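You operate a simulated robot arm through the tools that you are given. There is no shell and no other tool. Be economical: measure what you need, move in short steps, check, and stop when the job is done.

The job below is to be done with a simulated robot arm. You get a single attempt, and the scene is never put back.

## Task
Soak the white cast in the tub till it darkens, then stand it by the sink.
Fine: the water is low: empty the jug into the tub to cover the cast, and put the jug back. Set down upright: measuring jug.
Where things are to end (x, y in the base frame): block cast within 60 mm of [410, -570].
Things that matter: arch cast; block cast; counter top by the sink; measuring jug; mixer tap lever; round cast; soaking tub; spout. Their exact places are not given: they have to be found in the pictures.

The check looks at the end state, three seconds after you hand in, the way a careful person would. Anything else that was tipped, shoved, dropped, spilled or broken makes it a failure. Lids that push on must go on centred and level and be pressed home; caps that screw on are set level and turned clockwise until they are tight.

## Robot
A 6-joint arm with a four-finger gripper on a trunk, on a base that drives. Base frame: it is fixed to the floor where the robot stands at the start and does not move with it; the origin is under the middle of the robot, x ahead of it, y to its left, z up; the surface under the hand at the start is at about z = 900. Lengths are in mm, angles in degrees, forces in N, time in s.
Its first joint turns from -166.0 to 166.0 degrees. Places, roughly: arch cast [-250, -1750, 1000]; block cast [-7250, 750, 750]; counter top by the sink [400, -800, 900]; mixer tap lever [600, -700, 1000]; round cast [-1250, -3000, 1000]; soaking tub [1000, 0, 900]; spout [800, -400, 1100]. Payload 3.43 kg.
The tool frame sits at the grasp point between the pads (the TCP): z along the fingers, y along the line on which they close. The tips reach 30 mm beyond it. Largest opening 120 mm; the body of the gripper starts 85 mm behind the TCP.
Orientation is that of the tool frame in the base frame, as a unit quaternion [x, y, z, w]. With the fingers straight down and closing along the base's y, the tool's x points along the base's -x, its y along +y and its z along -z.

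## Interface
- The arm moves only by the tool apply_moves. Its argument "moves" is a list of rows, each a list of 7 numbers: the shift along the base's x, y, z in mm, then the turn, a rotation vector about the base's x, y, z in degrees, then the finger opening in mm, from 0 to 120. In form: [[x, y, z, ax, ay, az, hand], ...]. A call has 1 to 12 rows; each row is the pose to reach, as a shift and turn from the pose commanded when the call began. Each row takes 0.2 s and may step no farther than 50 mm and 8.6 degrees from the row before; otherwise, or with a gripper value out of range, the whole call is refused. A pose out of reach is approached as far as the arm can. The call stops where the force on the tool passes 40 N (or 10 N more than at its start, if that is more) or the arm is blocked; 0.2 s more then pass. The fingers move at their own pace and stop on an object; they squeeze with about 45 N. The grip force told is the motor's: it shows also when the fingers shut on nothing. Time passes only in rows, and 0.2 s behind the last, so rows that repeat a pose let the fingers close. The reply holds the time, the measured pose of the TCP, the force on the tool along the base axes, the opening and the grip force, in the units named above and with some noise, with the torque about the TCP (base axes, N m) and any sound that the robot's microphone picked up.
- Cameras (640 x 400 px; columns grow to the right, rows downward): "scene" is now at [-208.3, 157.6, 1266.8]; the picture's right is [-0.36, -0.93, 0.00], its down [-0.03, 0.01, -1.00] and it looks along [0.93, -0.36, -0.03] (base axes); focal length 270 px, centre (320, 200). "wrist" rides on the gripper at [71, -17, -121] in the tool frame; the picture's right is [0.23, 0.97, 0.00], its down [-0.81, 0.19, -0.55] and it looks along [-0.54, 0.13, 0.83] (tool axes); focal length 275 px, centre (320, 200).
- grab_frame(camera): a new picture of that camera. The clock stands still meanwhile.
- steer(legs): drives the robot by 1 to 6 legs, each [ahead, turn to the left] in mm and degrees, along the robot's own axes; the way and the turn of a leg run together, so that a leg with both is an arc; at most 1500 mm and 180 degrees a leg. The arm and the cameras ride along, it lands a little off, and it stops where it bumps. It gives what a move gives.
- pan_tilt(pan, tilt): turns the head with the scene camera to pan (to the left, within 143 degrees either way) and tilt (down, from -29 to 69), counted from straight ahead of the robot. It gives what a move gives.
- pixel_to_xyz(camera, pixels): for up to 12 pixels [column, row] of the newest picture of that camera ("zoom" is the newest enlarged one), the place [x, y, z] in the base frame of the surface seen there, good to about 2 mm. The clock stands still meanwhile.
- inspect(camera, box): a new picture of the part [left, top, right, bottom] of that camera's present view, enlarged. The clock stands still meanwhile.
- close_job(): hands the job in; it is judged then, once.

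Keep the steps short. Do not move on a guess: measure, check each grasp and each placing, and mend mistakes. In all there are 80 turns and 60 pictures (those below and enlarged ones count). Leave the gripper open and the arm clear of the work at the hand-in unless told otherwise, and finish with a single line.

The tools are called as name(argument=value, ...) on one line, values as JSON. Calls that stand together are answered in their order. apply_moves: Moves the arm, as the interface text tells. Its arguments: {"type":"object","properties":{"moves":{"type":"array","items":{"type":"array","items":{"type":"number"}}}},"required":["moves"]} The other tools are called the same way: steer (legs) drives the base; pan_tilt (pan, tilt) turns the head that bears the scene camera; grab_frame (camera) takes a picture; pixel_to_xyz (camera, pixels) gives the place of the surface under pixels of a picture; inspect (camera, box) takes an enlarged picture of a part of a camera's view; close_job () hands the job in.

At the start:

```text
clock: 0.0
tcp_pos: [722.6, 106.2, 1327.4]
ee_rot: [0.0, 1.0, -0.001, 0.001]
wrist_force: [-0.5, -0.1, -0.1]
torque: [0.0, -0.03, 0.01]
width: 119.8
gripper_force: 0.1
robot x, y, heading: [-0.0, 2.5, -0.2]
head pan, tilt: [-20.9, 1.1]
```

scene: 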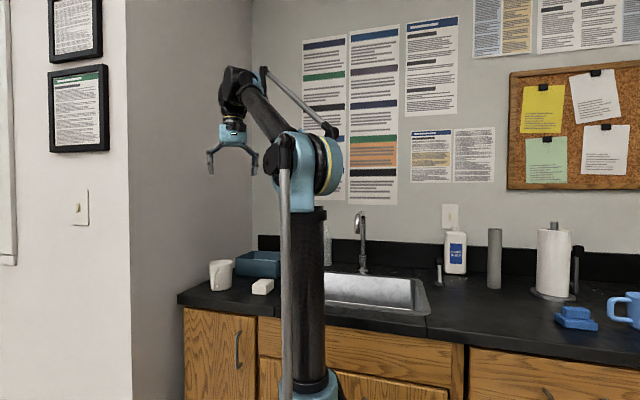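
wrist: 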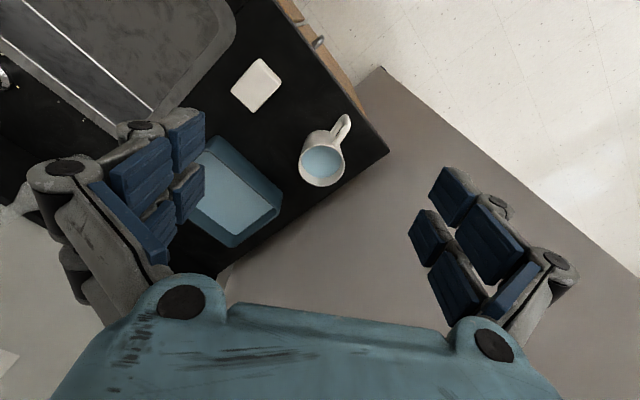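

I see the tub, jug and a white block on the counter in the wrist picture. I'll measure those first and take a closer look.

pixel_to_xyz(camera="wrist", pixels=[[257, 85], [322, 165], [342, 128], [235, 195], [215, 150], [280, 212], [230, 240], [387, 152], [235, 88], [280, 85]])

inspect(camera="scene", box=[180, 220, 340, 320])

inspect(camera="wrist", box=[180, 30, 400, 260])

```text
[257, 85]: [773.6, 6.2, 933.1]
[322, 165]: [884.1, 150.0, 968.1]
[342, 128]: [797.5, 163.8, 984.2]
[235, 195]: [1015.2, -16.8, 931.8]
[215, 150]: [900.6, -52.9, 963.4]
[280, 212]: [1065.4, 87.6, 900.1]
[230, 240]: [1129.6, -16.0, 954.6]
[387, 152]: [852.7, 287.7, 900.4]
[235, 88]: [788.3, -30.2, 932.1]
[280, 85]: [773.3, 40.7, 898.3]
```

```text
4.00 times, centred on (260, 270) of scene
```

zoom: 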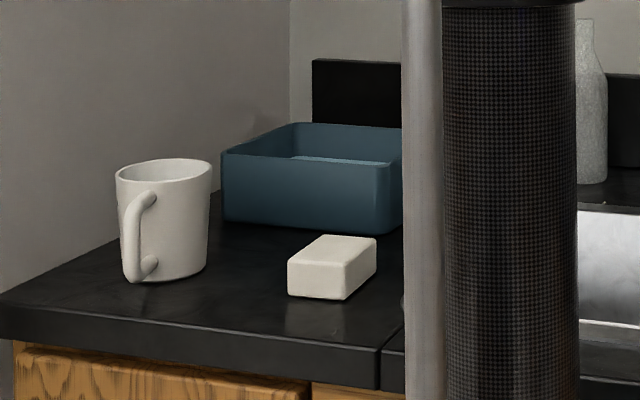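

```text
1.74 times, centred on (290, 145) of wrist
```

zoom: 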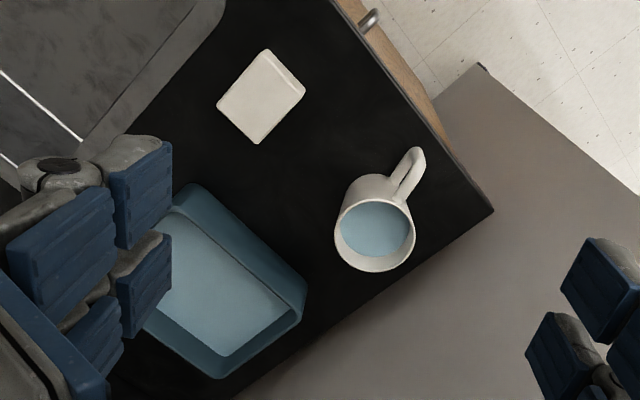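

The tub holds shallow water and the jug at (884,150) is nearly full. A white block lies at (775,5), but the rough list puts the casts elsewhere, so I look around with the head.

pan_tilt(pan=-65, tilt=15)

grab_frame(camera="scene")

pan_tilt(pan=-130, tilt=10)

grab_frame(camera="scene")

pan_tilt(pan=140, tilt=10)

grab_frame(camera="scene")

```text
clock: 1.1
tcp_pos: [706.6, 105.7, 1336.9]
ee_rot: [0.0, 1.0, -0.001, 0.006]
wrist_force: [-0.1, 0.5, 0.1]
torque: [-0.01, 0.02, -0.01]
width: 120.0
gripper_force: 0.1
robot x, y, heading: [-1.0, -3.4, -0.1]
head pan, tilt: [-65.0, 15.0]
```

```text
55 pictures are left
```

scene: 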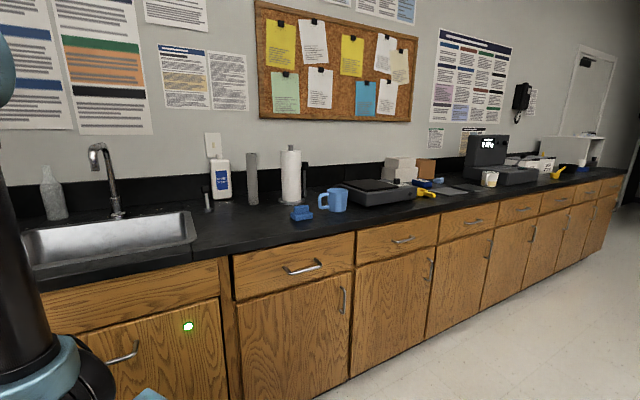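

```text
clock: 2.5
tcp_pos: [706.6, 105.7, 1336.6]
ee_rot: [-0.001, 1.0, -0.001, 0.006]
wrist_force: [0.5, 0.0, 0.3]
torque: [0.0, -0.03, -0.01]
width: 120.1
gripper_force: 0.0
robot x, y, heading: [-0.8, -1.8, -0.2]
head pan, tilt: [-130.0, 10.0]
```

```text
54 pictures are left
```

scene: 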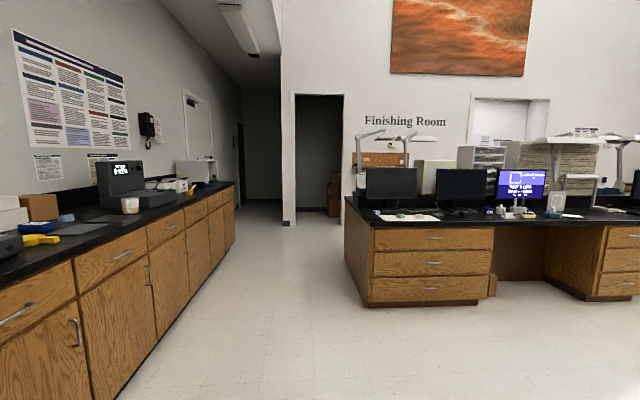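

```text
clock: 6.2
tcp_pos: [705.8, 105.6, 1335.0]
ee_rot: [0.0, 1.0, -0.001, 0.007]
wrist_force: [-0.1, 0.8, -0.6]
torque: [0.03, 0.02, -0.02]
width: 120.2
gripper_force: 0.0
robot x, y, heading: [-1.6, -1.8, -0.1]
head pan, tilt: [140.0, 10.0]
```

```text
53 pictures are left
```

scene: 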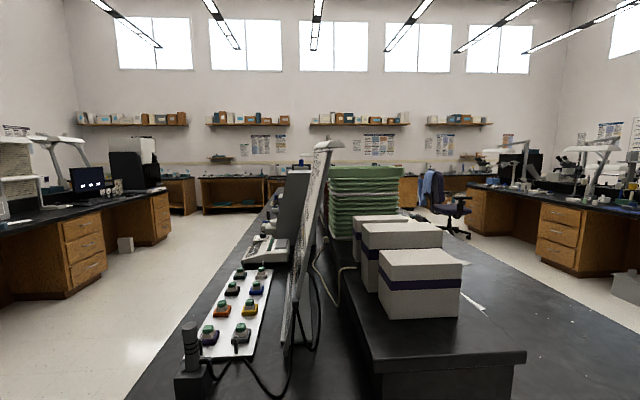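

This is a large lab. I zoom in on the directions where the listed block, arch and round casts should be.

inspect(camera="scene", box=[60, 130, 220, 230])

pixel_to_xyz(camera="scene", pixels=[[125, 243], [135, 165], [175, 190], [235, 185], [220, 158]])

pan_tilt(pan=-100, tilt=10)

inspect(camera="scene", box=[100, 120, 340, 270])

```text
4.00 times, centred on (140, 180) of scene
```

zoom: 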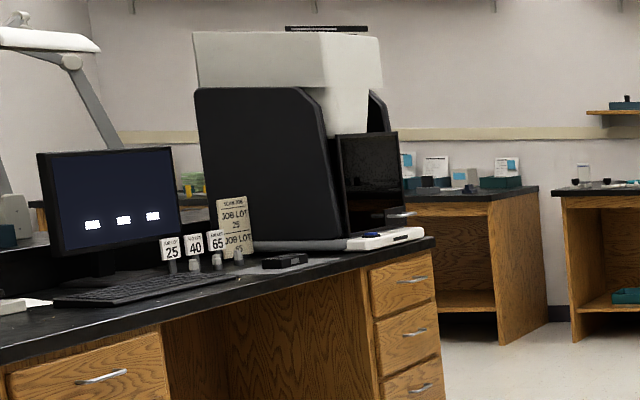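

```text
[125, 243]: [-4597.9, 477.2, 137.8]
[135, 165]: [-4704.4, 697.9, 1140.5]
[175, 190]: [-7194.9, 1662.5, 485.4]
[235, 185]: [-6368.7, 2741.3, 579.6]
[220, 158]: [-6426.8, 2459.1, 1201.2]
```

```text
clock: 9.6
tcp_pos: [704.9, 105.2, 1335.4]
ee_rot: [0.0, 1.0, -0.001, 0.007]
wrist_force: [-0.2, -0.2, -0.5]
torque: [-0.03, 0.03, 0.04]
width: 119.9
gripper_force: 0.1
robot x, y, heading: [-0.3, -4.2, 0.2]
head pan, tilt: [-100.0, 10.0]
```

```text
2.67 times, centred on (220, 195) of scene
```

zoom: 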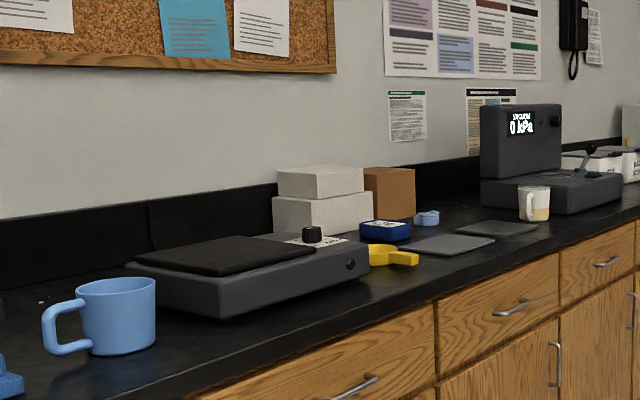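

pixel_to_xyz(camera="zoom", pixels=[[427, 218], [385, 255], [385, 230], [330, 215], [320, 182], [388, 192], [535, 205], [118, 315], [5, 380], [590, 165]])

inspect(camera="scene", box=[190, 170, 290, 232])

inspect(camera="scene", box=[290, 150, 400, 220])

```text
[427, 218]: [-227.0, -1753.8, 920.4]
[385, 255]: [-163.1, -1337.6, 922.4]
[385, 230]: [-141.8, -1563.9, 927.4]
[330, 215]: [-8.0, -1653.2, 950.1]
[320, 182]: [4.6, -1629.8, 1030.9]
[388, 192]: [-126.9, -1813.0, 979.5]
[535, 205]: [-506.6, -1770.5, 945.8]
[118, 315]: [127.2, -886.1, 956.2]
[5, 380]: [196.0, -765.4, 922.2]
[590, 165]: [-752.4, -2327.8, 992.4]
```

```text
6.40 times, centred on (240, 201) of scene
```

zoom: 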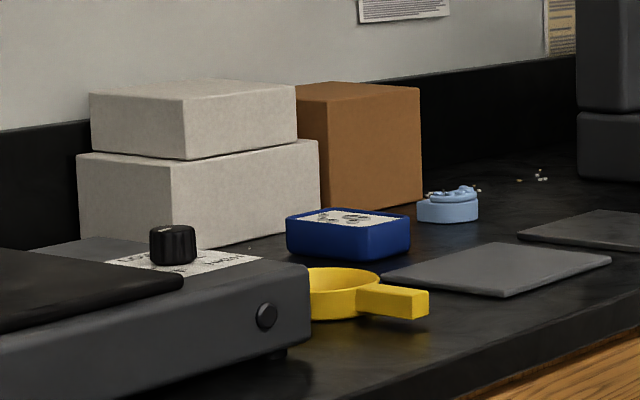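

```text
5.71 times, centred on (345, 185) of scene
```

zoom: 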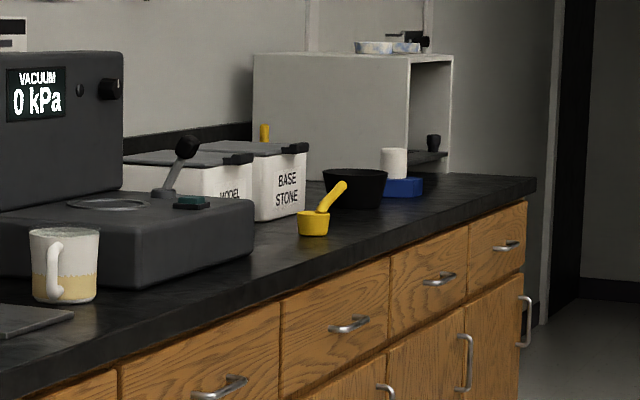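

The arch cast is the blue dental arch near (-227,-1754), and the round cast is a white cylinder far down the counter. The block cast is listed near the back wall at (-7250,750). The white block by the tub might be soap, or it might be the cast, so I must look before deciding. First I map the floor behind me.

pan_tilt(pan=143, tilt=20)

grab_frame(camera="scene")

pixel_to_xyz(camera="scene", pixels=[[60, 250], [200, 200], [130, 360], [60, 235], [110, 210], [150, 205], [250, 180], [10, 300], [180, 395], [130, 395], [165, 140], [200, 150]])

pan_tilt(pan=-143, tilt=20)

grab_frame(camera="scene")

pixel_to_xyz(camera="scene", pixels=[[270, 250], [420, 220], [420, 300], [550, 250], [630, 300], [200, 300], [540, 170], [320, 390], [480, 390], [620, 390], [600, 220], [630, 150]])

```text
clock: 13.0
tcp_pos: [705.6, 106.1, 1336.1]
ee_rot: [-0.001, 1.0, -0.001, 0.006]
wrist_force: [-0.5, 0.2, 0.0]
torque: [0.01, 0.01, 0.01]
width: 119.9
gripper_force: 0.1
robot x, y, heading: [0.7, 0.8, -0.0]
head pan, tilt: [143.0, 20.0]
```

```text
48 pictures are left
```

scene: 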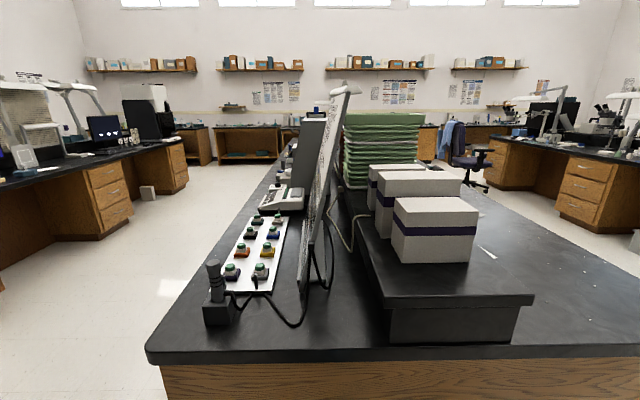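

```text
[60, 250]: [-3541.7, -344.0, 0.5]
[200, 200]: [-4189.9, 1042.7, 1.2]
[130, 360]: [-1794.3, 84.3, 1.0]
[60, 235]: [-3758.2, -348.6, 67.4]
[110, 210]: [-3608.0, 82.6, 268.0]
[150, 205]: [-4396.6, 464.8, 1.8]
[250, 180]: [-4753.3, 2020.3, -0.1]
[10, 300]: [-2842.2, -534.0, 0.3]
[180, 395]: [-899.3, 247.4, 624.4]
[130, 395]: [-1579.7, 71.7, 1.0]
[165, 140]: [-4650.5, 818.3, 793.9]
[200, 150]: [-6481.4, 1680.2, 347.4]
```

```text
clock: 17.0
tcp_pos: [705.0, 104.7, 1336.4]
ee_rot: [0.0, 1.0, 0.0, 0.005]
wrist_force: [0.9, 0.5, 0.1]
torque: [-0.04, 0.05, 0.0]
width: 119.9
gripper_force: 0.0
robot x, y, heading: [0.5, 0.5, 0.1]
head pan, tilt: [-143.0, 20.0]
```

```text
47 pictures are left
```

scene: 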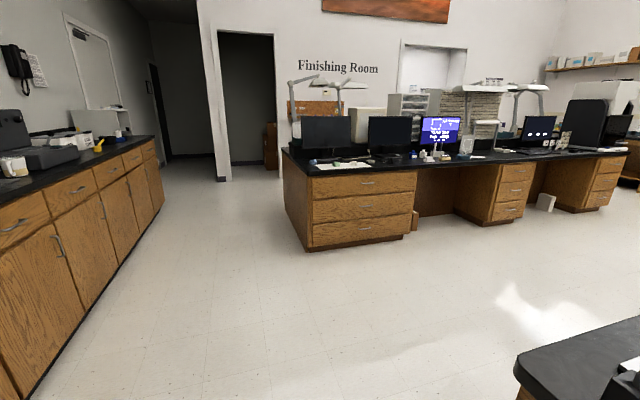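

```text
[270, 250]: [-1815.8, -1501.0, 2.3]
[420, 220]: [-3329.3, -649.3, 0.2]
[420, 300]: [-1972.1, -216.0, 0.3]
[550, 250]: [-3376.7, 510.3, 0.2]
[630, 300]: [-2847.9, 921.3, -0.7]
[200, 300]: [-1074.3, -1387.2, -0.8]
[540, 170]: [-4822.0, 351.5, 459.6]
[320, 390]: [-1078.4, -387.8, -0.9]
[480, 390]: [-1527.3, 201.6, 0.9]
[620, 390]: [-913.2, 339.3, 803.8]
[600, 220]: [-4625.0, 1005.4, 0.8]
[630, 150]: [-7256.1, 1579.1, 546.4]
```

Room axes are rotated about 37° from the base frame. An aisle about 1.8 m wide runs along (-0.8, 0.6) between the bench and the desks. I drive along it to see whether a block cast is at the back.

steer(legs=[[0, -127], [1150, 0], [0, -90], [1500, 0], [1500, 0], [1500, 0]])

pan_tilt(pan=60, tilt=15)

grab_frame(camera="scene")

```text
clock: 54.6
tcp_pos: [-4928.3, 2099.5, 1334.9]
ee_rot: [0.951, -0.31, -0.006, -0.003]
wrist_force: [0.6, -0.4, 0.2]
torque: [0.0, 0.0, 0.01]
width: 119.9
gripper_force: 0.0
robot x, y, heading: [-4296.5, 1770.7, 143.8]
head pan, tilt: [-143.0, 20.0]
```

```text
clock: 57.6
tcp_pos: [-4917.1, 2090.7, 1344.7]
ee_rot: [0.951, -0.31, -0.011, -0.005]
wrist_force: [0.3, -1.1, -0.3]
torque: [-0.03, 0.04, -0.02]
width: 120.4
gripper_force: 0.1
robot x, y, heading: [-4295.8, 1766.9, 143.8]
head pan, tilt: [60.0, 15.0]
```

```text
46 pictures are left
```

scene: 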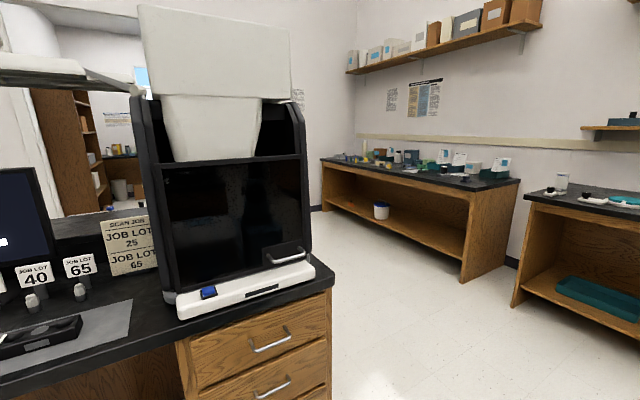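

I'm at the end of the aisle and the back-wall table is in view. I zoom in on it.

inspect(camera="scene", box=[315, 130, 525, 230])

pixel_to_xyz(camera="scene", pixels=[[340, 157], [360, 158], [380, 163], [410, 157], [445, 158], [495, 165], [460, 165]])

```text
3.05 times, centred on (420, 180) of scene
```

zoom: 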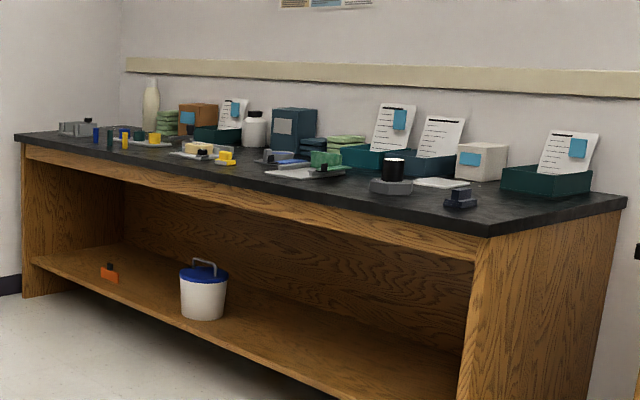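

```text
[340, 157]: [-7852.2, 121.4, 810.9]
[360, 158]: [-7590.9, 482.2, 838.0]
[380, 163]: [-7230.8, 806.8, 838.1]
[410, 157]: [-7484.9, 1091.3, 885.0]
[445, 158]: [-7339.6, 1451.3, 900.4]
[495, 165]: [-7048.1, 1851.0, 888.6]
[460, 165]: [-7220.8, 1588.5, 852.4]
```

The spot (-7230,807) matches the listed place, and a cream block lies there on a plate. I zoom in closer.

inspect(camera="scene", box=[365, 150, 430, 190])

pixel_to_xyz(camera="zoom", pixels=[[140, 130], [180, 150], [235, 160], [260, 190]])

```text
9.85 times, centred on (398, 170) of scene
```

zoom: 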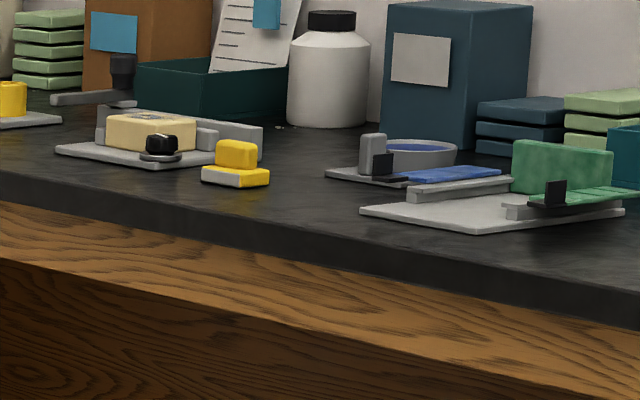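

```text
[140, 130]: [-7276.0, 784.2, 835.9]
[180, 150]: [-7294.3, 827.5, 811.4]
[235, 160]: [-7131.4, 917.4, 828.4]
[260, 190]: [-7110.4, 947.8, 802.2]
```

The object at the listed spot is a cream, marked block in a clamping fixture, which is not clearly the "white cast". I drive up for a proper look before choosing.

steer(legs=[[700, 0], [0, 90], [1500, 0], [1000, 0], [0, -90]])

pan_tilt(pan=-10, tilt=25)

grab_frame(camera="scene")

```text
clock: 82.1
tcp_pos: [-6952.1, 475.9, 1344.1]
ee_rot: [0.951, -0.31, -0.011, -0.005]
wrist_force: [-0.8, -0.1, 0.8]
torque: [0.01, 0.0, 0.02]
width: 120.2
gripper_force: 0.0
robot x, y, heading: [-6341.3, 142.7, 143.7]
head pan, tilt: [60.0, 15.0]
```

```text
clock: 83.5
tcp_pos: [-6939.4, 466.8, 1352.7]
ee_rot: [0.951, -0.31, -0.018, -0.005]
wrist_force: [0.1, -0.4, 0.4]
torque: [-0.02, 0.01, -0.04]
width: 119.9
gripper_force: 0.0
robot x, y, heading: [-6342.6, 144.8, 144.0]
head pan, tilt: [-10.0, 25.0]
```

```text
43 pictures are left
```

scene: 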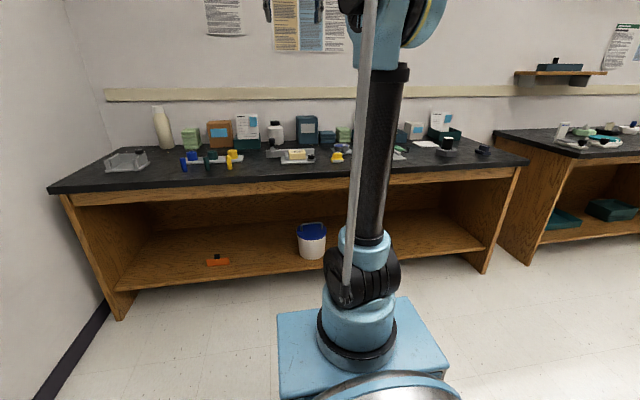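

inspect(camera="scene", box=[170, 135, 350, 175])

inspect(camera="scene", box=[270, 138, 330, 172])

grab_frame(camera="wrist")

```text
3.56 times, centred on (260, 155) of scene
```

zoom: 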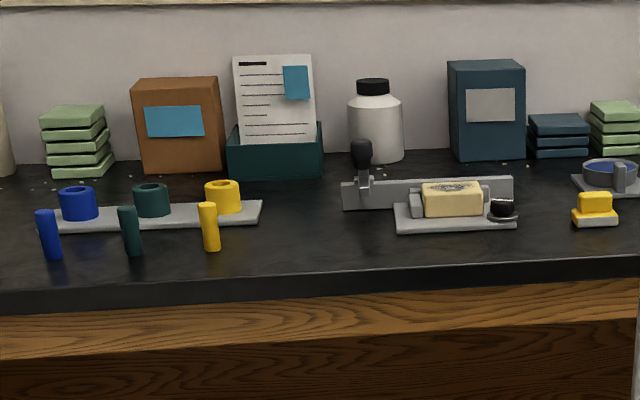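

```text
10.67 times, centred on (300, 155) of scene
```

zoom: 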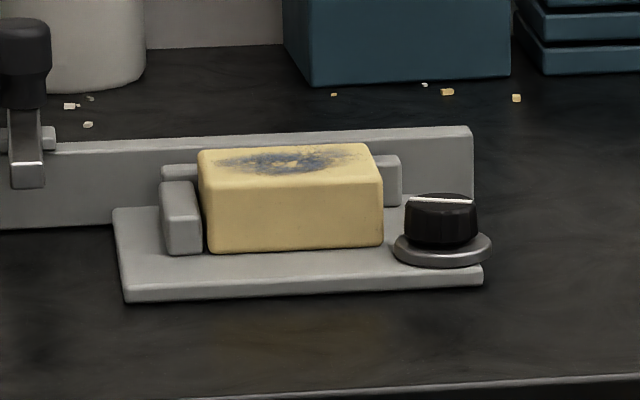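

```text
40 pictures are left
```

wrist: 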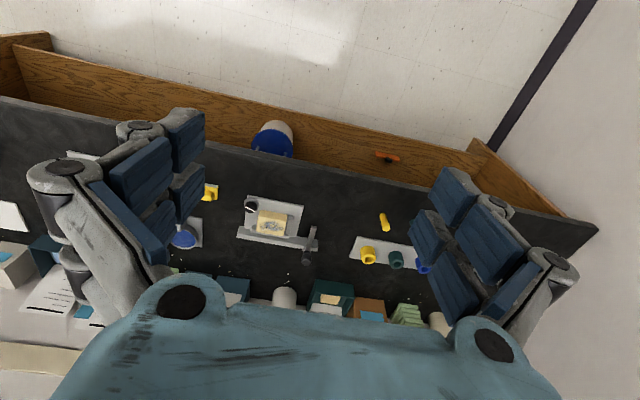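

The far block is yellow and clamped in a marking fixture, so it is neither white nor loose. The white block beside the tub is the one to soak, and its darkening will confirm that. I drive back the way I came.

steer(legs=[[0, -90.9], [1270, 0], [1270, 0], [0, -90], [1500, 0], [1500, 0]])

```text
clock: 119.0
tcp_pos: [-1798.6, 54.3, 1351.6]
ee_rot: [0.312, 0.95, -0.006, 0.017]
wrist_force: [-0.1, -0.8, 1.0]
torque: [0.01, 0.0, 0.02]
width: 120.1
gripper_force: 0.1
robot x, y, heading: [-2396.3, 378.3, -36.4]
head pan, tilt: [-10.0, 25.0]
```

At (-2396, 378). I continue to the end of the aisle, back in along the counter, then face it.

steer(legs=[[1072, 0], [1072, 0], [0, -90.6], [-1335, 0], [0, 90]])

pan_tilt(pan=20, tilt=30)

grab_frame(camera="scene")

```text
clock: 144.7
tcp_pos: [695.5, -137.5, 1361.2]
ee_rot: [0.311, 0.95, -0.007, 0.024]
wrist_force: [-1.0, -0.8, -0.1]
torque: [0.04, 0.03, -0.02]
width: 119.9
gripper_force: 0.1
robot x, y, heading: [108.2, 164.8, -36.1]
head pan, tilt: [-10.0, 25.0]
```

```text
clock: 145.7
tcp_pos: [683.3, -129.0, 1367.7]
ee_rot: [0.313, 0.949, -0.01, 0.029]
wrist_force: [0.4, 0.2, 0.2]
torque: [-0.05, -0.01, -0.04]
width: 119.8
gripper_force: 0.1
robot x, y, heading: [105.2, 169.8, -36.3]
head pan, tilt: [20.0, 30.0]
```

```text
39 pictures are left
```

scene: 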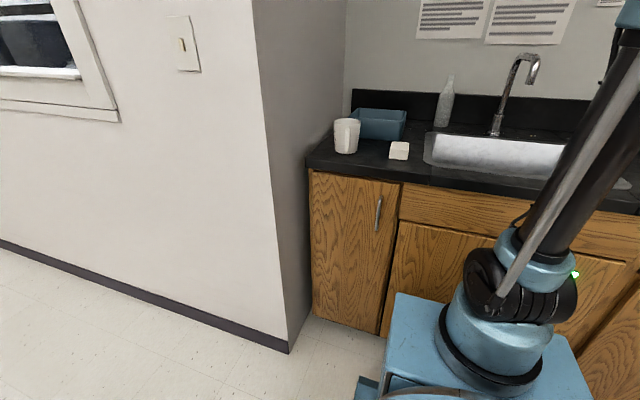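

pixel_to_xyz(camera="scene", pixels=[[396, 296], [500, 255], [345, 310], [430, 240], [290, 345], [345, 135], [399, 150], [378, 123], [355, 120], [405, 125], [495, 130], [530, 68]])

```text
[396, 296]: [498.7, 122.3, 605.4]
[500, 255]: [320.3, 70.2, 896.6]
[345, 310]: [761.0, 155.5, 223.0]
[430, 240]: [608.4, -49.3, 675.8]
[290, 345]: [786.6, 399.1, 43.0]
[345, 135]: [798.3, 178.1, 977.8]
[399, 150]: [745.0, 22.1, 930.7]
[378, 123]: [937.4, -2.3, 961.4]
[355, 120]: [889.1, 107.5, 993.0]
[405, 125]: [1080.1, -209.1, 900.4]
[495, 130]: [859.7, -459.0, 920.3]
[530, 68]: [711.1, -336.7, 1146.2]
```

Base front is about 190 mm from the cabinet and everything should be in reach, so I stay here. Next is a wrist picture to measure the tub, jug and block precisely.

apply_moves(moves=[[20, 20, -40, 0, 0, 0, 120], [40, 40, -80, 0, 0, 0, 120], [60, 60, -100, 0, 0, 0, 120]])

grab_frame(camera="wrist")

```text
clock: 146.5
tcp_pos: [742.5, -68.3, 1266.6]
ee_rot: [0.312, 0.949, -0.01, 0.029]
wrist_force: [0.1, -0.3, 0.7]
torque: [0.01, -0.02, -0.01]
width: 119.9
gripper_force: 0.0
robot x, y, heading: [105.8, 168.9, -36.2]
head pan, tilt: [20.0, 30.0]
```

```text
38 pictures are left
```

wrist: 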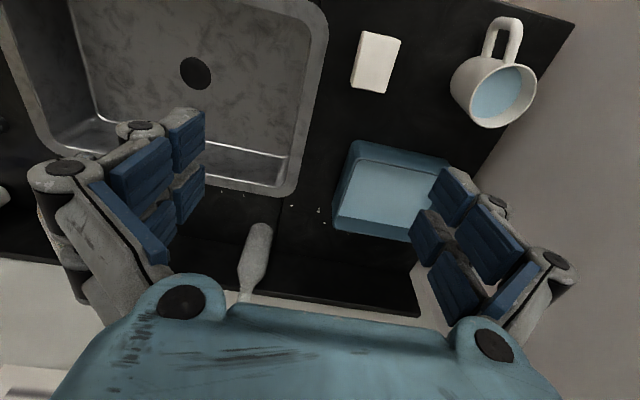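

inspect(camera="wrist", box=[320, 0, 560, 250])

pixel_to_xyz(camera="wrist", pixels=[[365, 32], [399, 40], [353, 82], [384, 92], [376, 60], [505, 66], [536, 90], [484, 122], [500, 130], [505, 20], [489, 50], [519, 50]])

pixel_to_xyz(camera="wrist", pixels=[[500, 95], [350, 142], [334, 230], [405, 240], [380, 195], [352, 158], [418, 208], [445, 162], [470, 65], [463, 88], [340, 215], [440, 155]])

```text
1.60 times, centred on (440, 125) of wrist
```

zoom: 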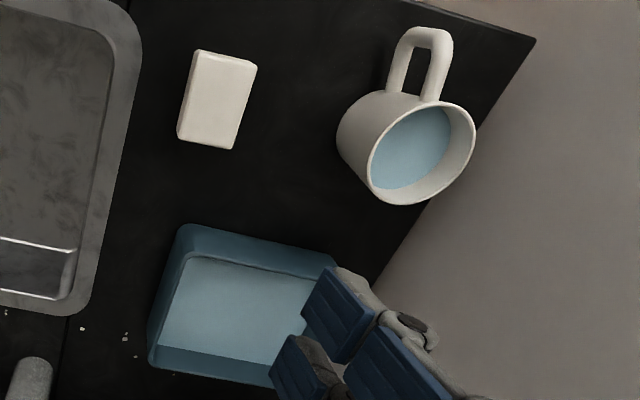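

```text
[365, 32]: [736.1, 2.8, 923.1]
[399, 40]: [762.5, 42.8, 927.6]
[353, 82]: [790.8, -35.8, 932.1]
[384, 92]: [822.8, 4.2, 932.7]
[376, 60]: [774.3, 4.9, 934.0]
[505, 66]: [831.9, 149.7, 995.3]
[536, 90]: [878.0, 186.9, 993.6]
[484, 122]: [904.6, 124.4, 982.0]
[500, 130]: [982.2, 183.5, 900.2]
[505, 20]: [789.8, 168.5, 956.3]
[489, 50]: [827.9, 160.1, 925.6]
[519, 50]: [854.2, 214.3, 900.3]
```

```text
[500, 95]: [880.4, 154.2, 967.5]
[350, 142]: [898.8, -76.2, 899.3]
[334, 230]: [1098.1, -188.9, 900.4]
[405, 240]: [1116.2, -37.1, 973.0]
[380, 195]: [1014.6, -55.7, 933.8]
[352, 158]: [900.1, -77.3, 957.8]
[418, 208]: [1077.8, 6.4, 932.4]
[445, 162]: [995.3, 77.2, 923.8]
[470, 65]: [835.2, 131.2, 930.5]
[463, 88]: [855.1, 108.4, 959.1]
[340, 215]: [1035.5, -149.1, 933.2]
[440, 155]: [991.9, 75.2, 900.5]
```

The white block's top corners give a centre of about (776,4), a 48 x 67 mm plan, a 933 top and its short side along 53°. The tool already closes along 53.5°. I level the tool, with its 3.5° tilt removed, and move above the block.

apply_moves(moves=[[9, 18, -42, 0.5, 0.7, 0, 90], [17, 36, -84, 1.0, 1.4, 0, 80], [26, 54, -126, 1.6, 2.1, 0, 80], [34, 72, -167, 2.1, 2.8, 0, 80], [34, 72, -167, 2.1, 2.8, 0, 80]])

grab_frame(camera="wrist")

```text
clock: 147.7
tcp_pos: [777.2, 2.1, 1100.3]
ee_rot: [0.312, 0.95, -0.001, 0.0]
wrist_force: [0.0, 0.3, -0.4]
torque: [-0.02, -0.01, -0.01]
width: 80.0
gripper_force: 0.0
robot x, y, heading: [104.0, 164.7, -36.3]
head pan, tilt: [20.0, 30.0]
```

```text
36 pictures are left
```

wrist: 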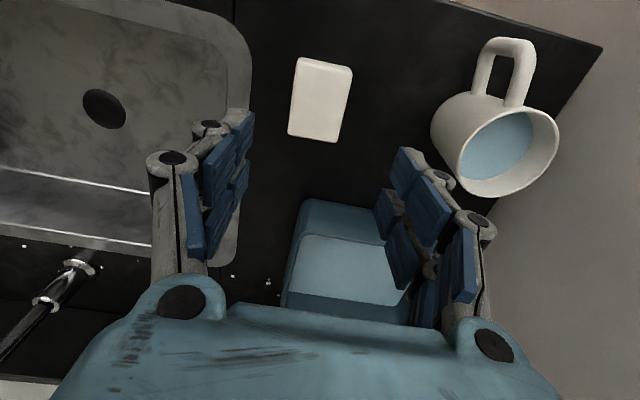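

The block sits centred under the gripper as expected. I refine the measurements of block, tub rim and jug rim.

pixel_to_xyz(camera="wrist", pixels=[[300, 62], [350, 72], [290, 133], [338, 141], [320, 98], [305, 202], [385, 210], [290, 292], [300, 240], [345, 265], [350, 235], [310, 215]])

pixel_to_xyz(camera="wrist", pixels=[[500, 104], [530, 104], [556, 135], [540, 170], [490, 195], [466, 188], [461, 160], [505, 145], [440, 110], [505, 42], [478, 85], [520, 100]])

```text
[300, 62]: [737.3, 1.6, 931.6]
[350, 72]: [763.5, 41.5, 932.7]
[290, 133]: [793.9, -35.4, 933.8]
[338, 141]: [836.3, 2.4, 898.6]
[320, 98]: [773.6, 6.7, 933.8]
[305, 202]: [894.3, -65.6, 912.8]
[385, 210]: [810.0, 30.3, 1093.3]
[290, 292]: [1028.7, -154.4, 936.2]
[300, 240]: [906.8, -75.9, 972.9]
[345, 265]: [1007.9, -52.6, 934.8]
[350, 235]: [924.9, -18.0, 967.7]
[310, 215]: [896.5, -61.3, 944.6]
```

```text
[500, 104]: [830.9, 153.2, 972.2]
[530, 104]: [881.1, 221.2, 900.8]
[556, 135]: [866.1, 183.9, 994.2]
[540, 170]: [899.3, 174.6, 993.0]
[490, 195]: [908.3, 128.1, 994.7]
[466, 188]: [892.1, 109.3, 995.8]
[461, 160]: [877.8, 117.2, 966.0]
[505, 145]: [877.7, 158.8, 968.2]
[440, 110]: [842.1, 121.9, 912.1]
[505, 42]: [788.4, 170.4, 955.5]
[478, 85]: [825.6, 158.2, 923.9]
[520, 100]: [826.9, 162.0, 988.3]
```

Block centre is (779,3) and the TCP is at (777,2). I go down to z 936 and close.

apply_moves(moves=[[1, 1, -50, 0, 0, 0, 80], [1, 1, -100, 0, 0, 0, 80], [1, 1, -140, 0, 0, 0, 80], [1, 1, -164, 0, 0, 0, 80], [1, 1, -164, 0, 0, 0, 44], [1, 1, -164, 0, 0, 0, 40], [1, 1, -164, 0, 0, 0, 40]])

```text
clock: 149.3
tcp_pos: [777.5, 4.6, 936.7]
ee_rot: [0.312, 0.95, -0.001, -0.001]
wrist_force: [-1.3, -0.7, 1.3]
torque: [-0.01, -0.01, 0.01]
width: 55.6
gripper_force: 45.6
robot x, y, heading: [106.8, 169.2, -36.3]
head pan, tilt: [20.0, 30.0]
```

Gripped at 55.6 mm wide. I lift and check.

apply_moves(moves=[[0, 0, 40, 0, 0, 0, 40], [0, 0, 85, 0, 0, 0, 40], [0, 0, 130, 0, 0, 0, 40], [0, 0, 170, 0, 0, 0, 40], [35, -10, 190, 0, 0, 0, 40], [70, -25, 200, 0, 0, 0, 40], [110, -35, 200, 0, 0, 0, 40]])

grab_frame(camera="wrist")

```text
clock: 150.9
tcp_pos: [887.5, -31.1, 1137.6]
ee_rot: [0.313, 0.95, 0.0, 0.0]
wrist_force: [-1.9, 0.2, -1.6]
torque: [-0.02, -0.1, -0.04]
width: 55.7
gripper_force: 45.2
robot x, y, heading: [109.1, 166.8, -36.3]
head pan, tilt: [20.0, 30.0]
```

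```text
35 pictures are left
```

wrist: 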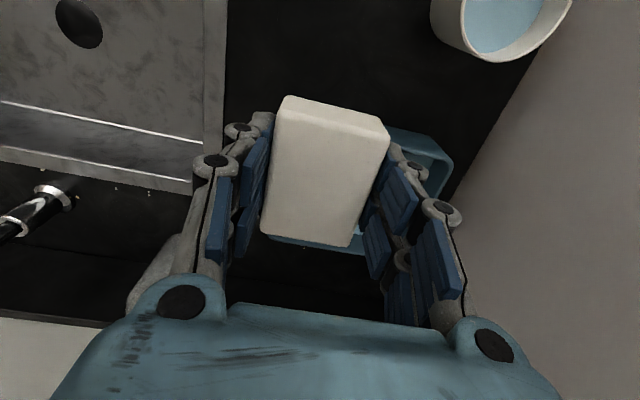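

The cast is held. I measure the tub rim from the scene camera for a centre.

pan_tilt(pan=20, tilt=15)

inspect(camera="scene", box=[310, 140, 470, 240])

```text
clock: 151.7
tcp_pos: [889.1, -30.4, 1137.8]
ee_rot: [0.312, 0.95, 0.0, 0.0]
wrist_force: [-1.4, 0.2, -1.5]
torque: [-0.01, 0.0, 0.01]
width: 55.7
gripper_force: 45.1
robot x, y, heading: [106.4, 167.3, -36.4]
head pan, tilt: [20.0, 15.0]
```

```text
4.00 times, centred on (390, 190) of scene
```

zoom: 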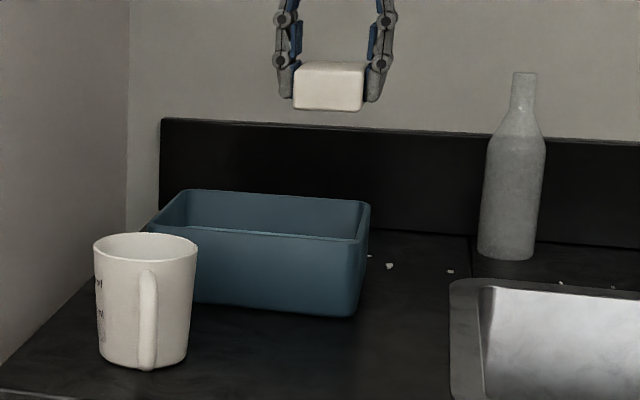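

pixel_to_xyz(camera="zoom", pixels=[[199, 228], [358, 241], [369, 206], [185, 191], [300, 196], [280, 235], [275, 215], [163, 222], [330, 90], [270, 193]])

```text
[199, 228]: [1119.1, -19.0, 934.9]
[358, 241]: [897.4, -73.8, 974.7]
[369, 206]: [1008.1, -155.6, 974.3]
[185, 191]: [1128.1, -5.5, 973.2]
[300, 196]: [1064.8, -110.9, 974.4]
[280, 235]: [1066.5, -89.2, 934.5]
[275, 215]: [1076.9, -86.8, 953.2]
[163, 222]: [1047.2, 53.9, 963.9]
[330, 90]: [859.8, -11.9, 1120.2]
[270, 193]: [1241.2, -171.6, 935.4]
```

Tub rim centre is (1012,-40), with half sizes about 96 x 71 and the rim at 974. I move over the centre and lower.

apply_moves(moves=[[45, -4, 0, 0, 0, 0, 40], [90, -8, 0, 0, 0, 0, 40], [123, -10, 0, 0, 0, 0, 40], [123, -10, -45, 0, 0, 0, 40], [123, -10, -90, 0, 0, 0, 40], [123, -10, -130, 0, 0, 0, 40], [123, -10, -165, 0, 0, 0, 40], [123, -10, -182, 0, 0, 0, 40]])

inspect(camera="scene", box=[310, 140, 470, 240])

```text
clock: 153.4
tcp_pos: [1010.8, -40.4, 954.4]
ee_rot: [0.311, 0.95, -0.001, -0.001]
wrist_force: [0.5, 0.5, -3.2]
torque: [0.01, 0.06, 0.01]
width: 55.7
gripper_force: 44.9
robot x, y, heading: [111.0, 163.6, -36.3]
head pan, tilt: [20.0, 15.0]
```

```text
4.00 times, centred on (390, 190) of scene
```

zoom: 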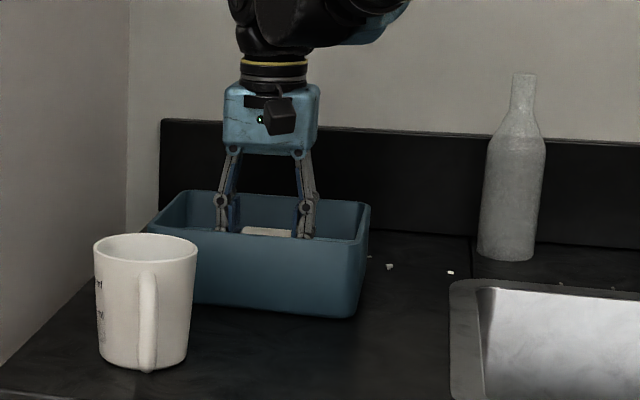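

apply_moves(moves=[[0, 0, -4, 0, 0, 0, 40], [0, 0, -8, 0, 0, 0, 40], [0, 0, -11, 0, 0, 0, 40]])

```text
clock: 154.2
tcp_pos: [1010.4, -39.9, 944.6]
ee_rot: [0.311, 0.95, 0.001, 0.001]
wrist_force: [9.1, -1.0, 38.4]
torque: [0.01, -0.32, -0.05]
width: 55.9
gripper_force: 45.1
robot x, y, heading: [107.3, 168.2, -36.4]
head pan, tilt: [20.0, 15.0]
```

Contact with the tub floor at 944.6. I ease up 1 mm, open, and lift straight out.

apply_moves(moves=[[0, 0, 1, 0, 0, 0, 56], [0, 0, 1, 0, 0, 0, 75], [0, 0, 1, 0, 0, 0, 75], [0, 0, 40, 0, 0, 0, 75], [0, 0, 85, 0, 0, 0, 75], [0, 0, 130, 0, 0, 0, 75], [-20, 15, 175, 0, 0, 0, 75], [-50, 35, 200, 0, 0, 0, 75]])

grab_frame(camera="wrist")

```text
refused: row 7 steps farther than a row can; nothing moved
```

```text
32 pictures are left
```

wrist: 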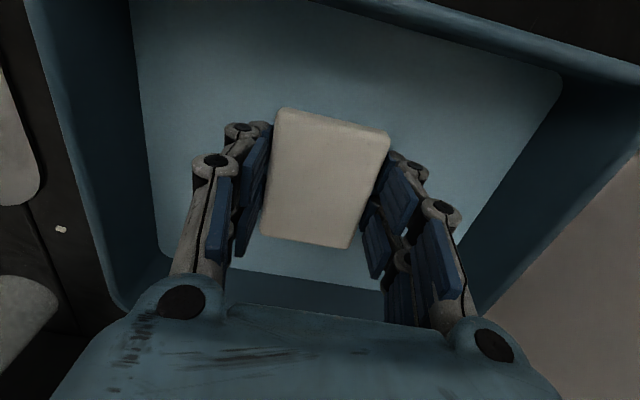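

apply_moves(moves=[[0, 0, 1, 0, 0, 0, 56], [0, 0, 1, 0, 0, 0, 75], [0, 0, 1, 0, 0, 0, 75], [0, 0, 40, 0, 0, 0, 75], [0, 0, 85, 0, 0, 0, 75], [0, 0, 130, 0, 0, 0, 75], [-15, 10, 170, 0, 0, 0, 75], [-35, 25, 205, 0, 0, 0, 75]])

grab_frame(camera="wrist")

```text
clock: 156.1
tcp_pos: [978.6, -14.7, 1149.8]
ee_rot: [0.312, 0.95, 0.0, 0.0]
wrist_force: [0.9, -0.3, -0.1]
torque: [0.05, 0.05, 0.03]
width: 75.0
gripper_force: 0.0
robot x, y, heading: [108.2, 163.3, -36.0]
head pan, tilt: [20.0, 15.0]
```

```text
31 pictures are left
```

wrist: 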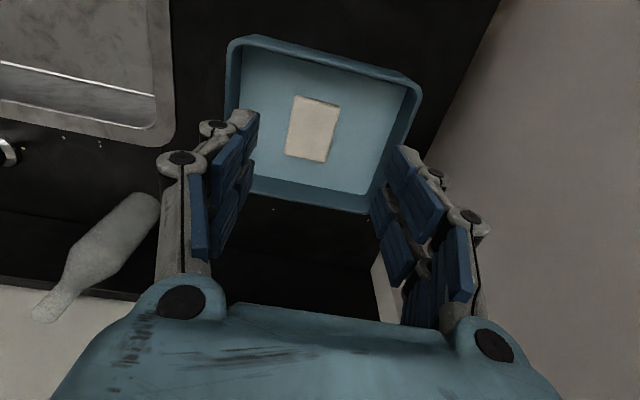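

The cast lies flat in the tub. Before taking the jug, I rehearse the pouring pitch with an empty hand high over the tub, to see if the arm can reach it.

apply_moves(moves=[[6, -5, 0, -5.1, -6.8, 0, 75], [12, -9, 0, -10.2, -13.6, 0, 75], [18, -14, 0, -15.3, -20.4, 0, 75], [25, -19, 0, -20.4, -27.2, 0, 75], [31, -24, 0, -25.5, -34, 0, 75], [38, -29, 0, -30.6, -40.8, 0, 75], [44, -33, 0, -35.7, -47.6, 0, 75], [50, -38, 0, -40.8, -54.4, 0, 75], [56, -42, 0, -45.9, -61.2, 0, 75], [60, -45, 0, -51, -68, 0, 75], [63, -47, 0, -56.1, -74.8, 0, 75], [65, -49, 0, -61.2, -81.6, 0, 75]])

```text
clock: 158.7
tcp_pos: [1040.4, -64.6, 1148.4]
ee_rot: [0.197, 0.597, -0.25, 0.736]
wrist_force: [-0.2, 0.5, 0.8]
torque: [0.03, 0.06, 0.01]
width: 75.1
gripper_force: 0.1
robot x, y, heading: [105.6, 167.9, -36.4]
head pan, tilt: [20.0, 15.0]
```

It reached 102°. I rehearse further to about 127° and 40 mm lower.

apply_moves(moves=[[0, 0, -13, -5.1, -6.8, 0, 75], [0, 0, -26, -10.2, -13.6, 0, 75], [0, 0, -40, -15.3, -20.4, 0, 75]])

grab_frame(camera="scene")

```text
clock: 159.4
tcp_pos: [1040.4, -63.5, 1108.0]
ee_rot: [0.138, 0.42, -0.287, 0.85]
wrist_force: [-0.8, 0.9, -0.2]
torque: [0.01, 0.01, 0.01]
width: 74.9
gripper_force: 0.1
robot x, y, heading: [105.9, 168.8, -36.6]
head pan, tilt: [20.0, 15.0]
```

```text
30 pictures are left
```

scene: 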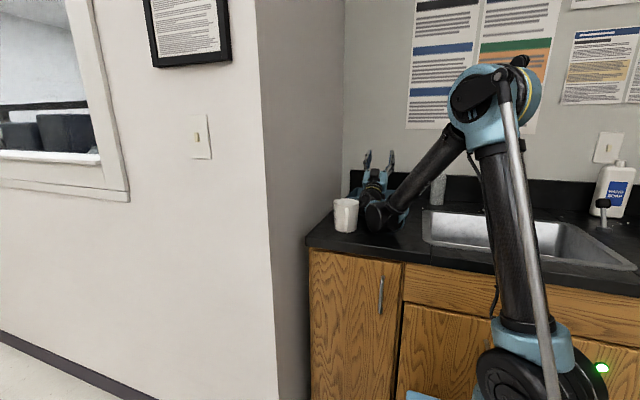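

The pitch is reachable, but at 1108 the wrist gets low, so I'll pour higher. I reverse the motion back to tool-down.

apply_moves(moves=[[0, 0, 20, 5.1, 6.8, 0, 75], [0, 0, 40, 10.2, 13.6, 0, 75], [0, 0, 60, 15.3, 20.4, 0, 75], [0, 0, 80, 20.4, 27.2, 0, 75], [-5, 4, 90, 25.5, 34, 0, 75], [-15, 11, 100, 30.6, 40.8, 0, 75], [-25, 19, 110, 35.7, 47.6, 0, 75], [-35, 27, 120, 40.8, 54.4, 0, 75], [-45, 35, 120, 45.9, 61.2, 0, 75], [-55, 43, 120, 51, 68, 0, 75], [-65, 50, 120, 56.1, 74.8, 0, 75], [-70, 55, 120, 61.2, 81.6, 0, 75]])

apply_moves(moves=[[-15, 20, 0, 5.1, 6.8, 0, 85], [-35, 55, 0, 10.2, 13.6, 0, 98], [-60, 95, 0, 15.3, 20.4, 0, 104], [-80, 130, 0, 15.3, 20.4, 0, 104], [-97, 156, 0, 15.3, 20.4, 0, 104]])

grab_frame(camera="wrist")

```text
clock: 162.1
tcp_pos: [971.0, -9.4, 1229.7]
ee_rot: [0.305, 0.927, -0.07, 0.209]
wrist_force: [-0.4, 0.4, 1.0]
torque: [0.05, -0.01, -0.01]
width: 74.9
gripper_force: 0.0
robot x, y, heading: [108.3, 168.0, -36.4]
head pan, tilt: [20.0, 15.0]
```

```text
clock: 163.2
tcp_pos: [873.9, 145.1, 1229.4]
ee_rot: [0.313, 0.95, 0.0, -0.001]
wrist_force: [0.1, -0.1, -0.7]
torque: [-0.04, 0.05, -0.02]
width: 103.8
gripper_force: 0.1
robot x, y, heading: [107.2, 166.6, -36.6]
head pan, tilt: [20.0, 15.0]
```

```text
29 pictures are left
```

wrist: 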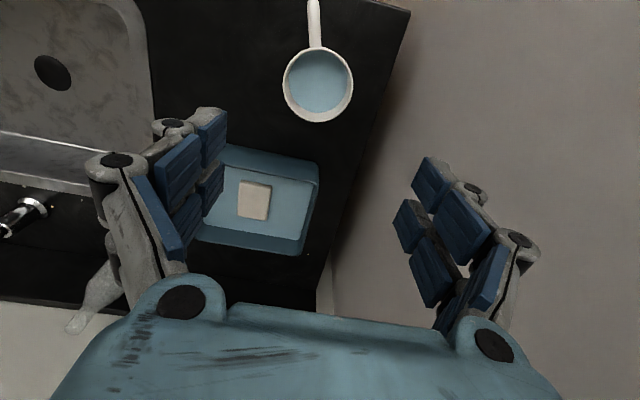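

pixel_to_xyz(camera="wrist", pixels=[[285, 82], [350, 88], [318, 118], [305, 53], [330, 52], [296, 108], [342, 108], [320, 83], [314, 20], [360, 150], [395, 50]])

```text
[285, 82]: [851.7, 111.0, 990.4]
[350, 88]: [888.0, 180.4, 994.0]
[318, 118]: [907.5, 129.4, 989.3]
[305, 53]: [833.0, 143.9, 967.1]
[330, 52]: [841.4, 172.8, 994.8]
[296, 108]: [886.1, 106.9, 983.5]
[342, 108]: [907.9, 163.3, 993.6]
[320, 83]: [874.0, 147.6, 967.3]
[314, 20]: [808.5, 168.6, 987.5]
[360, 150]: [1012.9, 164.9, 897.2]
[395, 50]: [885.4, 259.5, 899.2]
```

Jug centre is (871,146), r about 39.5, rim at 994. The wall is about 100 mm beyond it, so I narrow the opening to 96 and go down to z 958.

apply_moves(moves=[[-2, 1, -50, 0, 0, 0, 96], [-2, 1, -100, 0, 0, 0, 96], [-2, 1, -150, 0, 0, 0, 96], [-2, 1, -195, 0, 0, 0, 96], [-2, 1, -225, 0, 0, 0, 96], [-2, 1, -250, 0, 0, 0, 96], [-2, 1, -271, 0, 0, 0, 96]])

inspect(camera="scene", box=[290, 150, 420, 250])

```text
clock: 164.8
tcp_pos: [871.6, 147.3, 955.8]
ee_rot: [0.312, 0.95, -0.001, 0.0]
wrist_force: [0.5, 0.9, 0.1]
torque: [0.03, -0.01, -0.01]
width: 95.8
gripper_force: 0.0
robot x, y, heading: [104.0, 167.4, -36.2]
head pan, tilt: [20.0, 15.0]
```

```text
4.00 times, centred on (355, 200) of scene
```

zoom: 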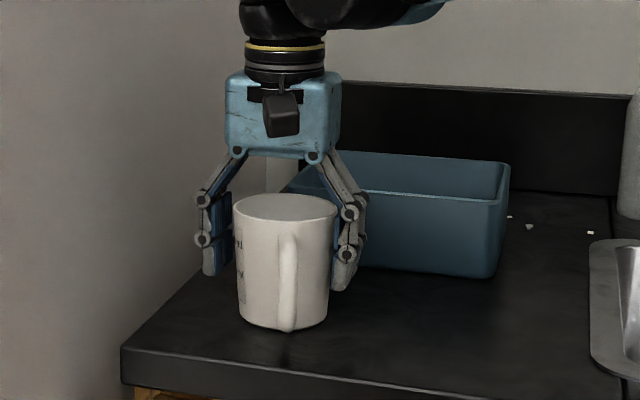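

Fingers straddle the jug cleanly. I close, then lift slowly.

apply_moves(moves=[[0, 0, 0, 0, 0, 0, 84], [0, 0, 0, 0, 0, 0, 70], [0, 0, 0, 0, 0, 0, 70], [0, 0, 0, 0, 0, 0, 70]])

apply_moves(moves=[[0, 0, 10, 0, 0, 0, 70], [0, 0, 25, 0, 0, 0, 70], [0, 0, 45, 0, 0, 0, 70], [0, 0, 70, 0, 0, 0, 70], [0, 0, 100, 0, 0, 0, 70], [0, 0, 130, 0, 0, 0, 70], [0, 0, 160, 0, 0, 0, 70], [0, 0, 185, 0, 0, 0, 70], [0, 0, 200, 0, 0, 0, 70], [0, 0, 200, 0, 0, 0, 70]])

grab_frame(camera="wrist")

```text
clock: 165.8
tcp_pos: [870.8, 147.4, 956.0]
ee_rot: [0.312, 0.95, 0.0, 0.001]
wrist_force: [0.7, 1.7, 0.4]
torque: [0.19, -0.15, 0.0]
width: 81.2
gripper_force: 45.4
robot x, y, heading: [105.6, 163.1, -36.4]
head pan, tilt: [20.0, 15.0]
```

```text
clock: 168.1
tcp_pos: [870.9, 147.4, 1158.8]
ee_rot: [0.312, 0.95, -0.001, 0.001]
wrist_force: [0.4, 0.2, -4.5]
torque: [-0.03, 0.0, -0.01]
width: 81.2
gripper_force: 44.4
robot x, y, heading: [109.7, 169.7, -36.4]
head pan, tilt: [20.0, 15.0]
```

```text
27 pictures are left
```

wrist: 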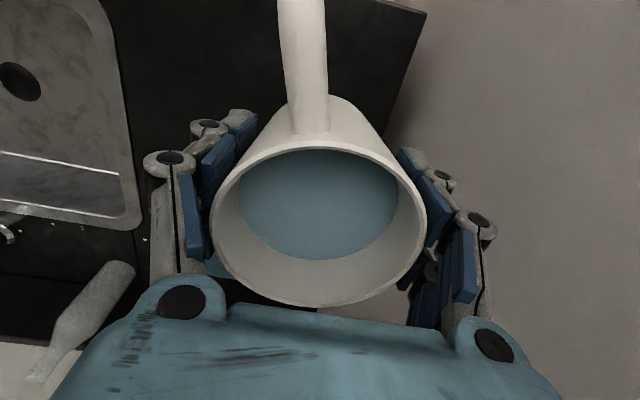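

The jug is held upright (4.5 N). I carry it level over the tub at z about 1159.

apply_moves(moves=[[9, -11, 0, 0, 0, 0, 70], [26, -32, 0, 0, 0, 0, 70], [47, -57, 0, 0, 0, 0, 70], [69, -84, 0, 0, 0, 0, 70], [91, -111, 0, 0, 0, 0, 70], [113, -138, 0, 0, 0, 0, 70], [134, -163, 0, 0, 0, 0, 70], [152, -185, 0, 0, 0, 0, 70], [165, -201, 0, 0, 0, 0, 70], [173, -211, 0, 0, 0, 0, 70], [173, -211, 0, 0, 0, 0, 70]])

apply_moves(moves=[[0, 0, 0, -3, -4, 0, 70], [0, 0, 0, -6, -8, 0, 70], [0, 0, 0, -10, -13.3, 0, 70], [0, 0, 0, -14, -18.7, 0, 70], [0, 0, 0, -18, -24, 0, 70], [0, 0, 0, -21, -28, 0, 70], [0, 0, 0, -24, -32, 0, 70], [0, 0, 0, -27, -36, 0, 70]])

grab_frame(camera="scene")

```text
clock: 170.4
tcp_pos: [1045.2, -62.8, 1157.8]
ee_rot: [0.312, 0.95, 0.0, 0.001]
wrist_force: [-0.7, 0.1, -5.4]
torque: [-0.01, -0.01, 0.0]
width: 81.3
gripper_force: 45.3
robot x, y, heading: [103.0, 164.4, -36.2]
head pan, tilt: [20.0, 15.0]
```

```text
clock: 172.2
tcp_pos: [1045.8, -64.6, 1157.5]
ee_rot: [0.289, 0.878, -0.123, 0.362]
wrist_force: [1.0, 1.1, -4.3]
torque: [0.1, 0.06, -0.01]
width: 81.1
gripper_force: 45.0
robot x, y, heading: [101.6, 165.3, -36.4]
head pan, tilt: [20.0, 15.0]
```

```text
26 pictures are left
```

scene: 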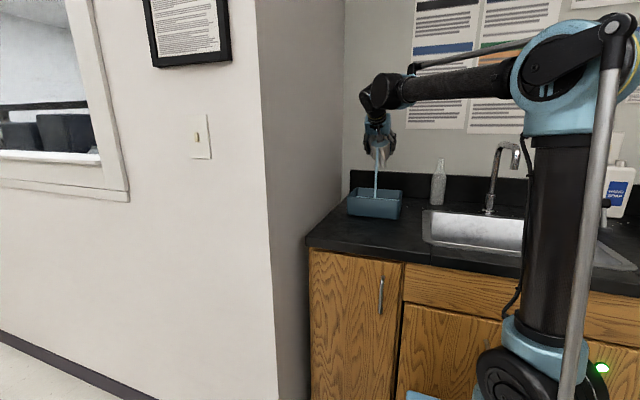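

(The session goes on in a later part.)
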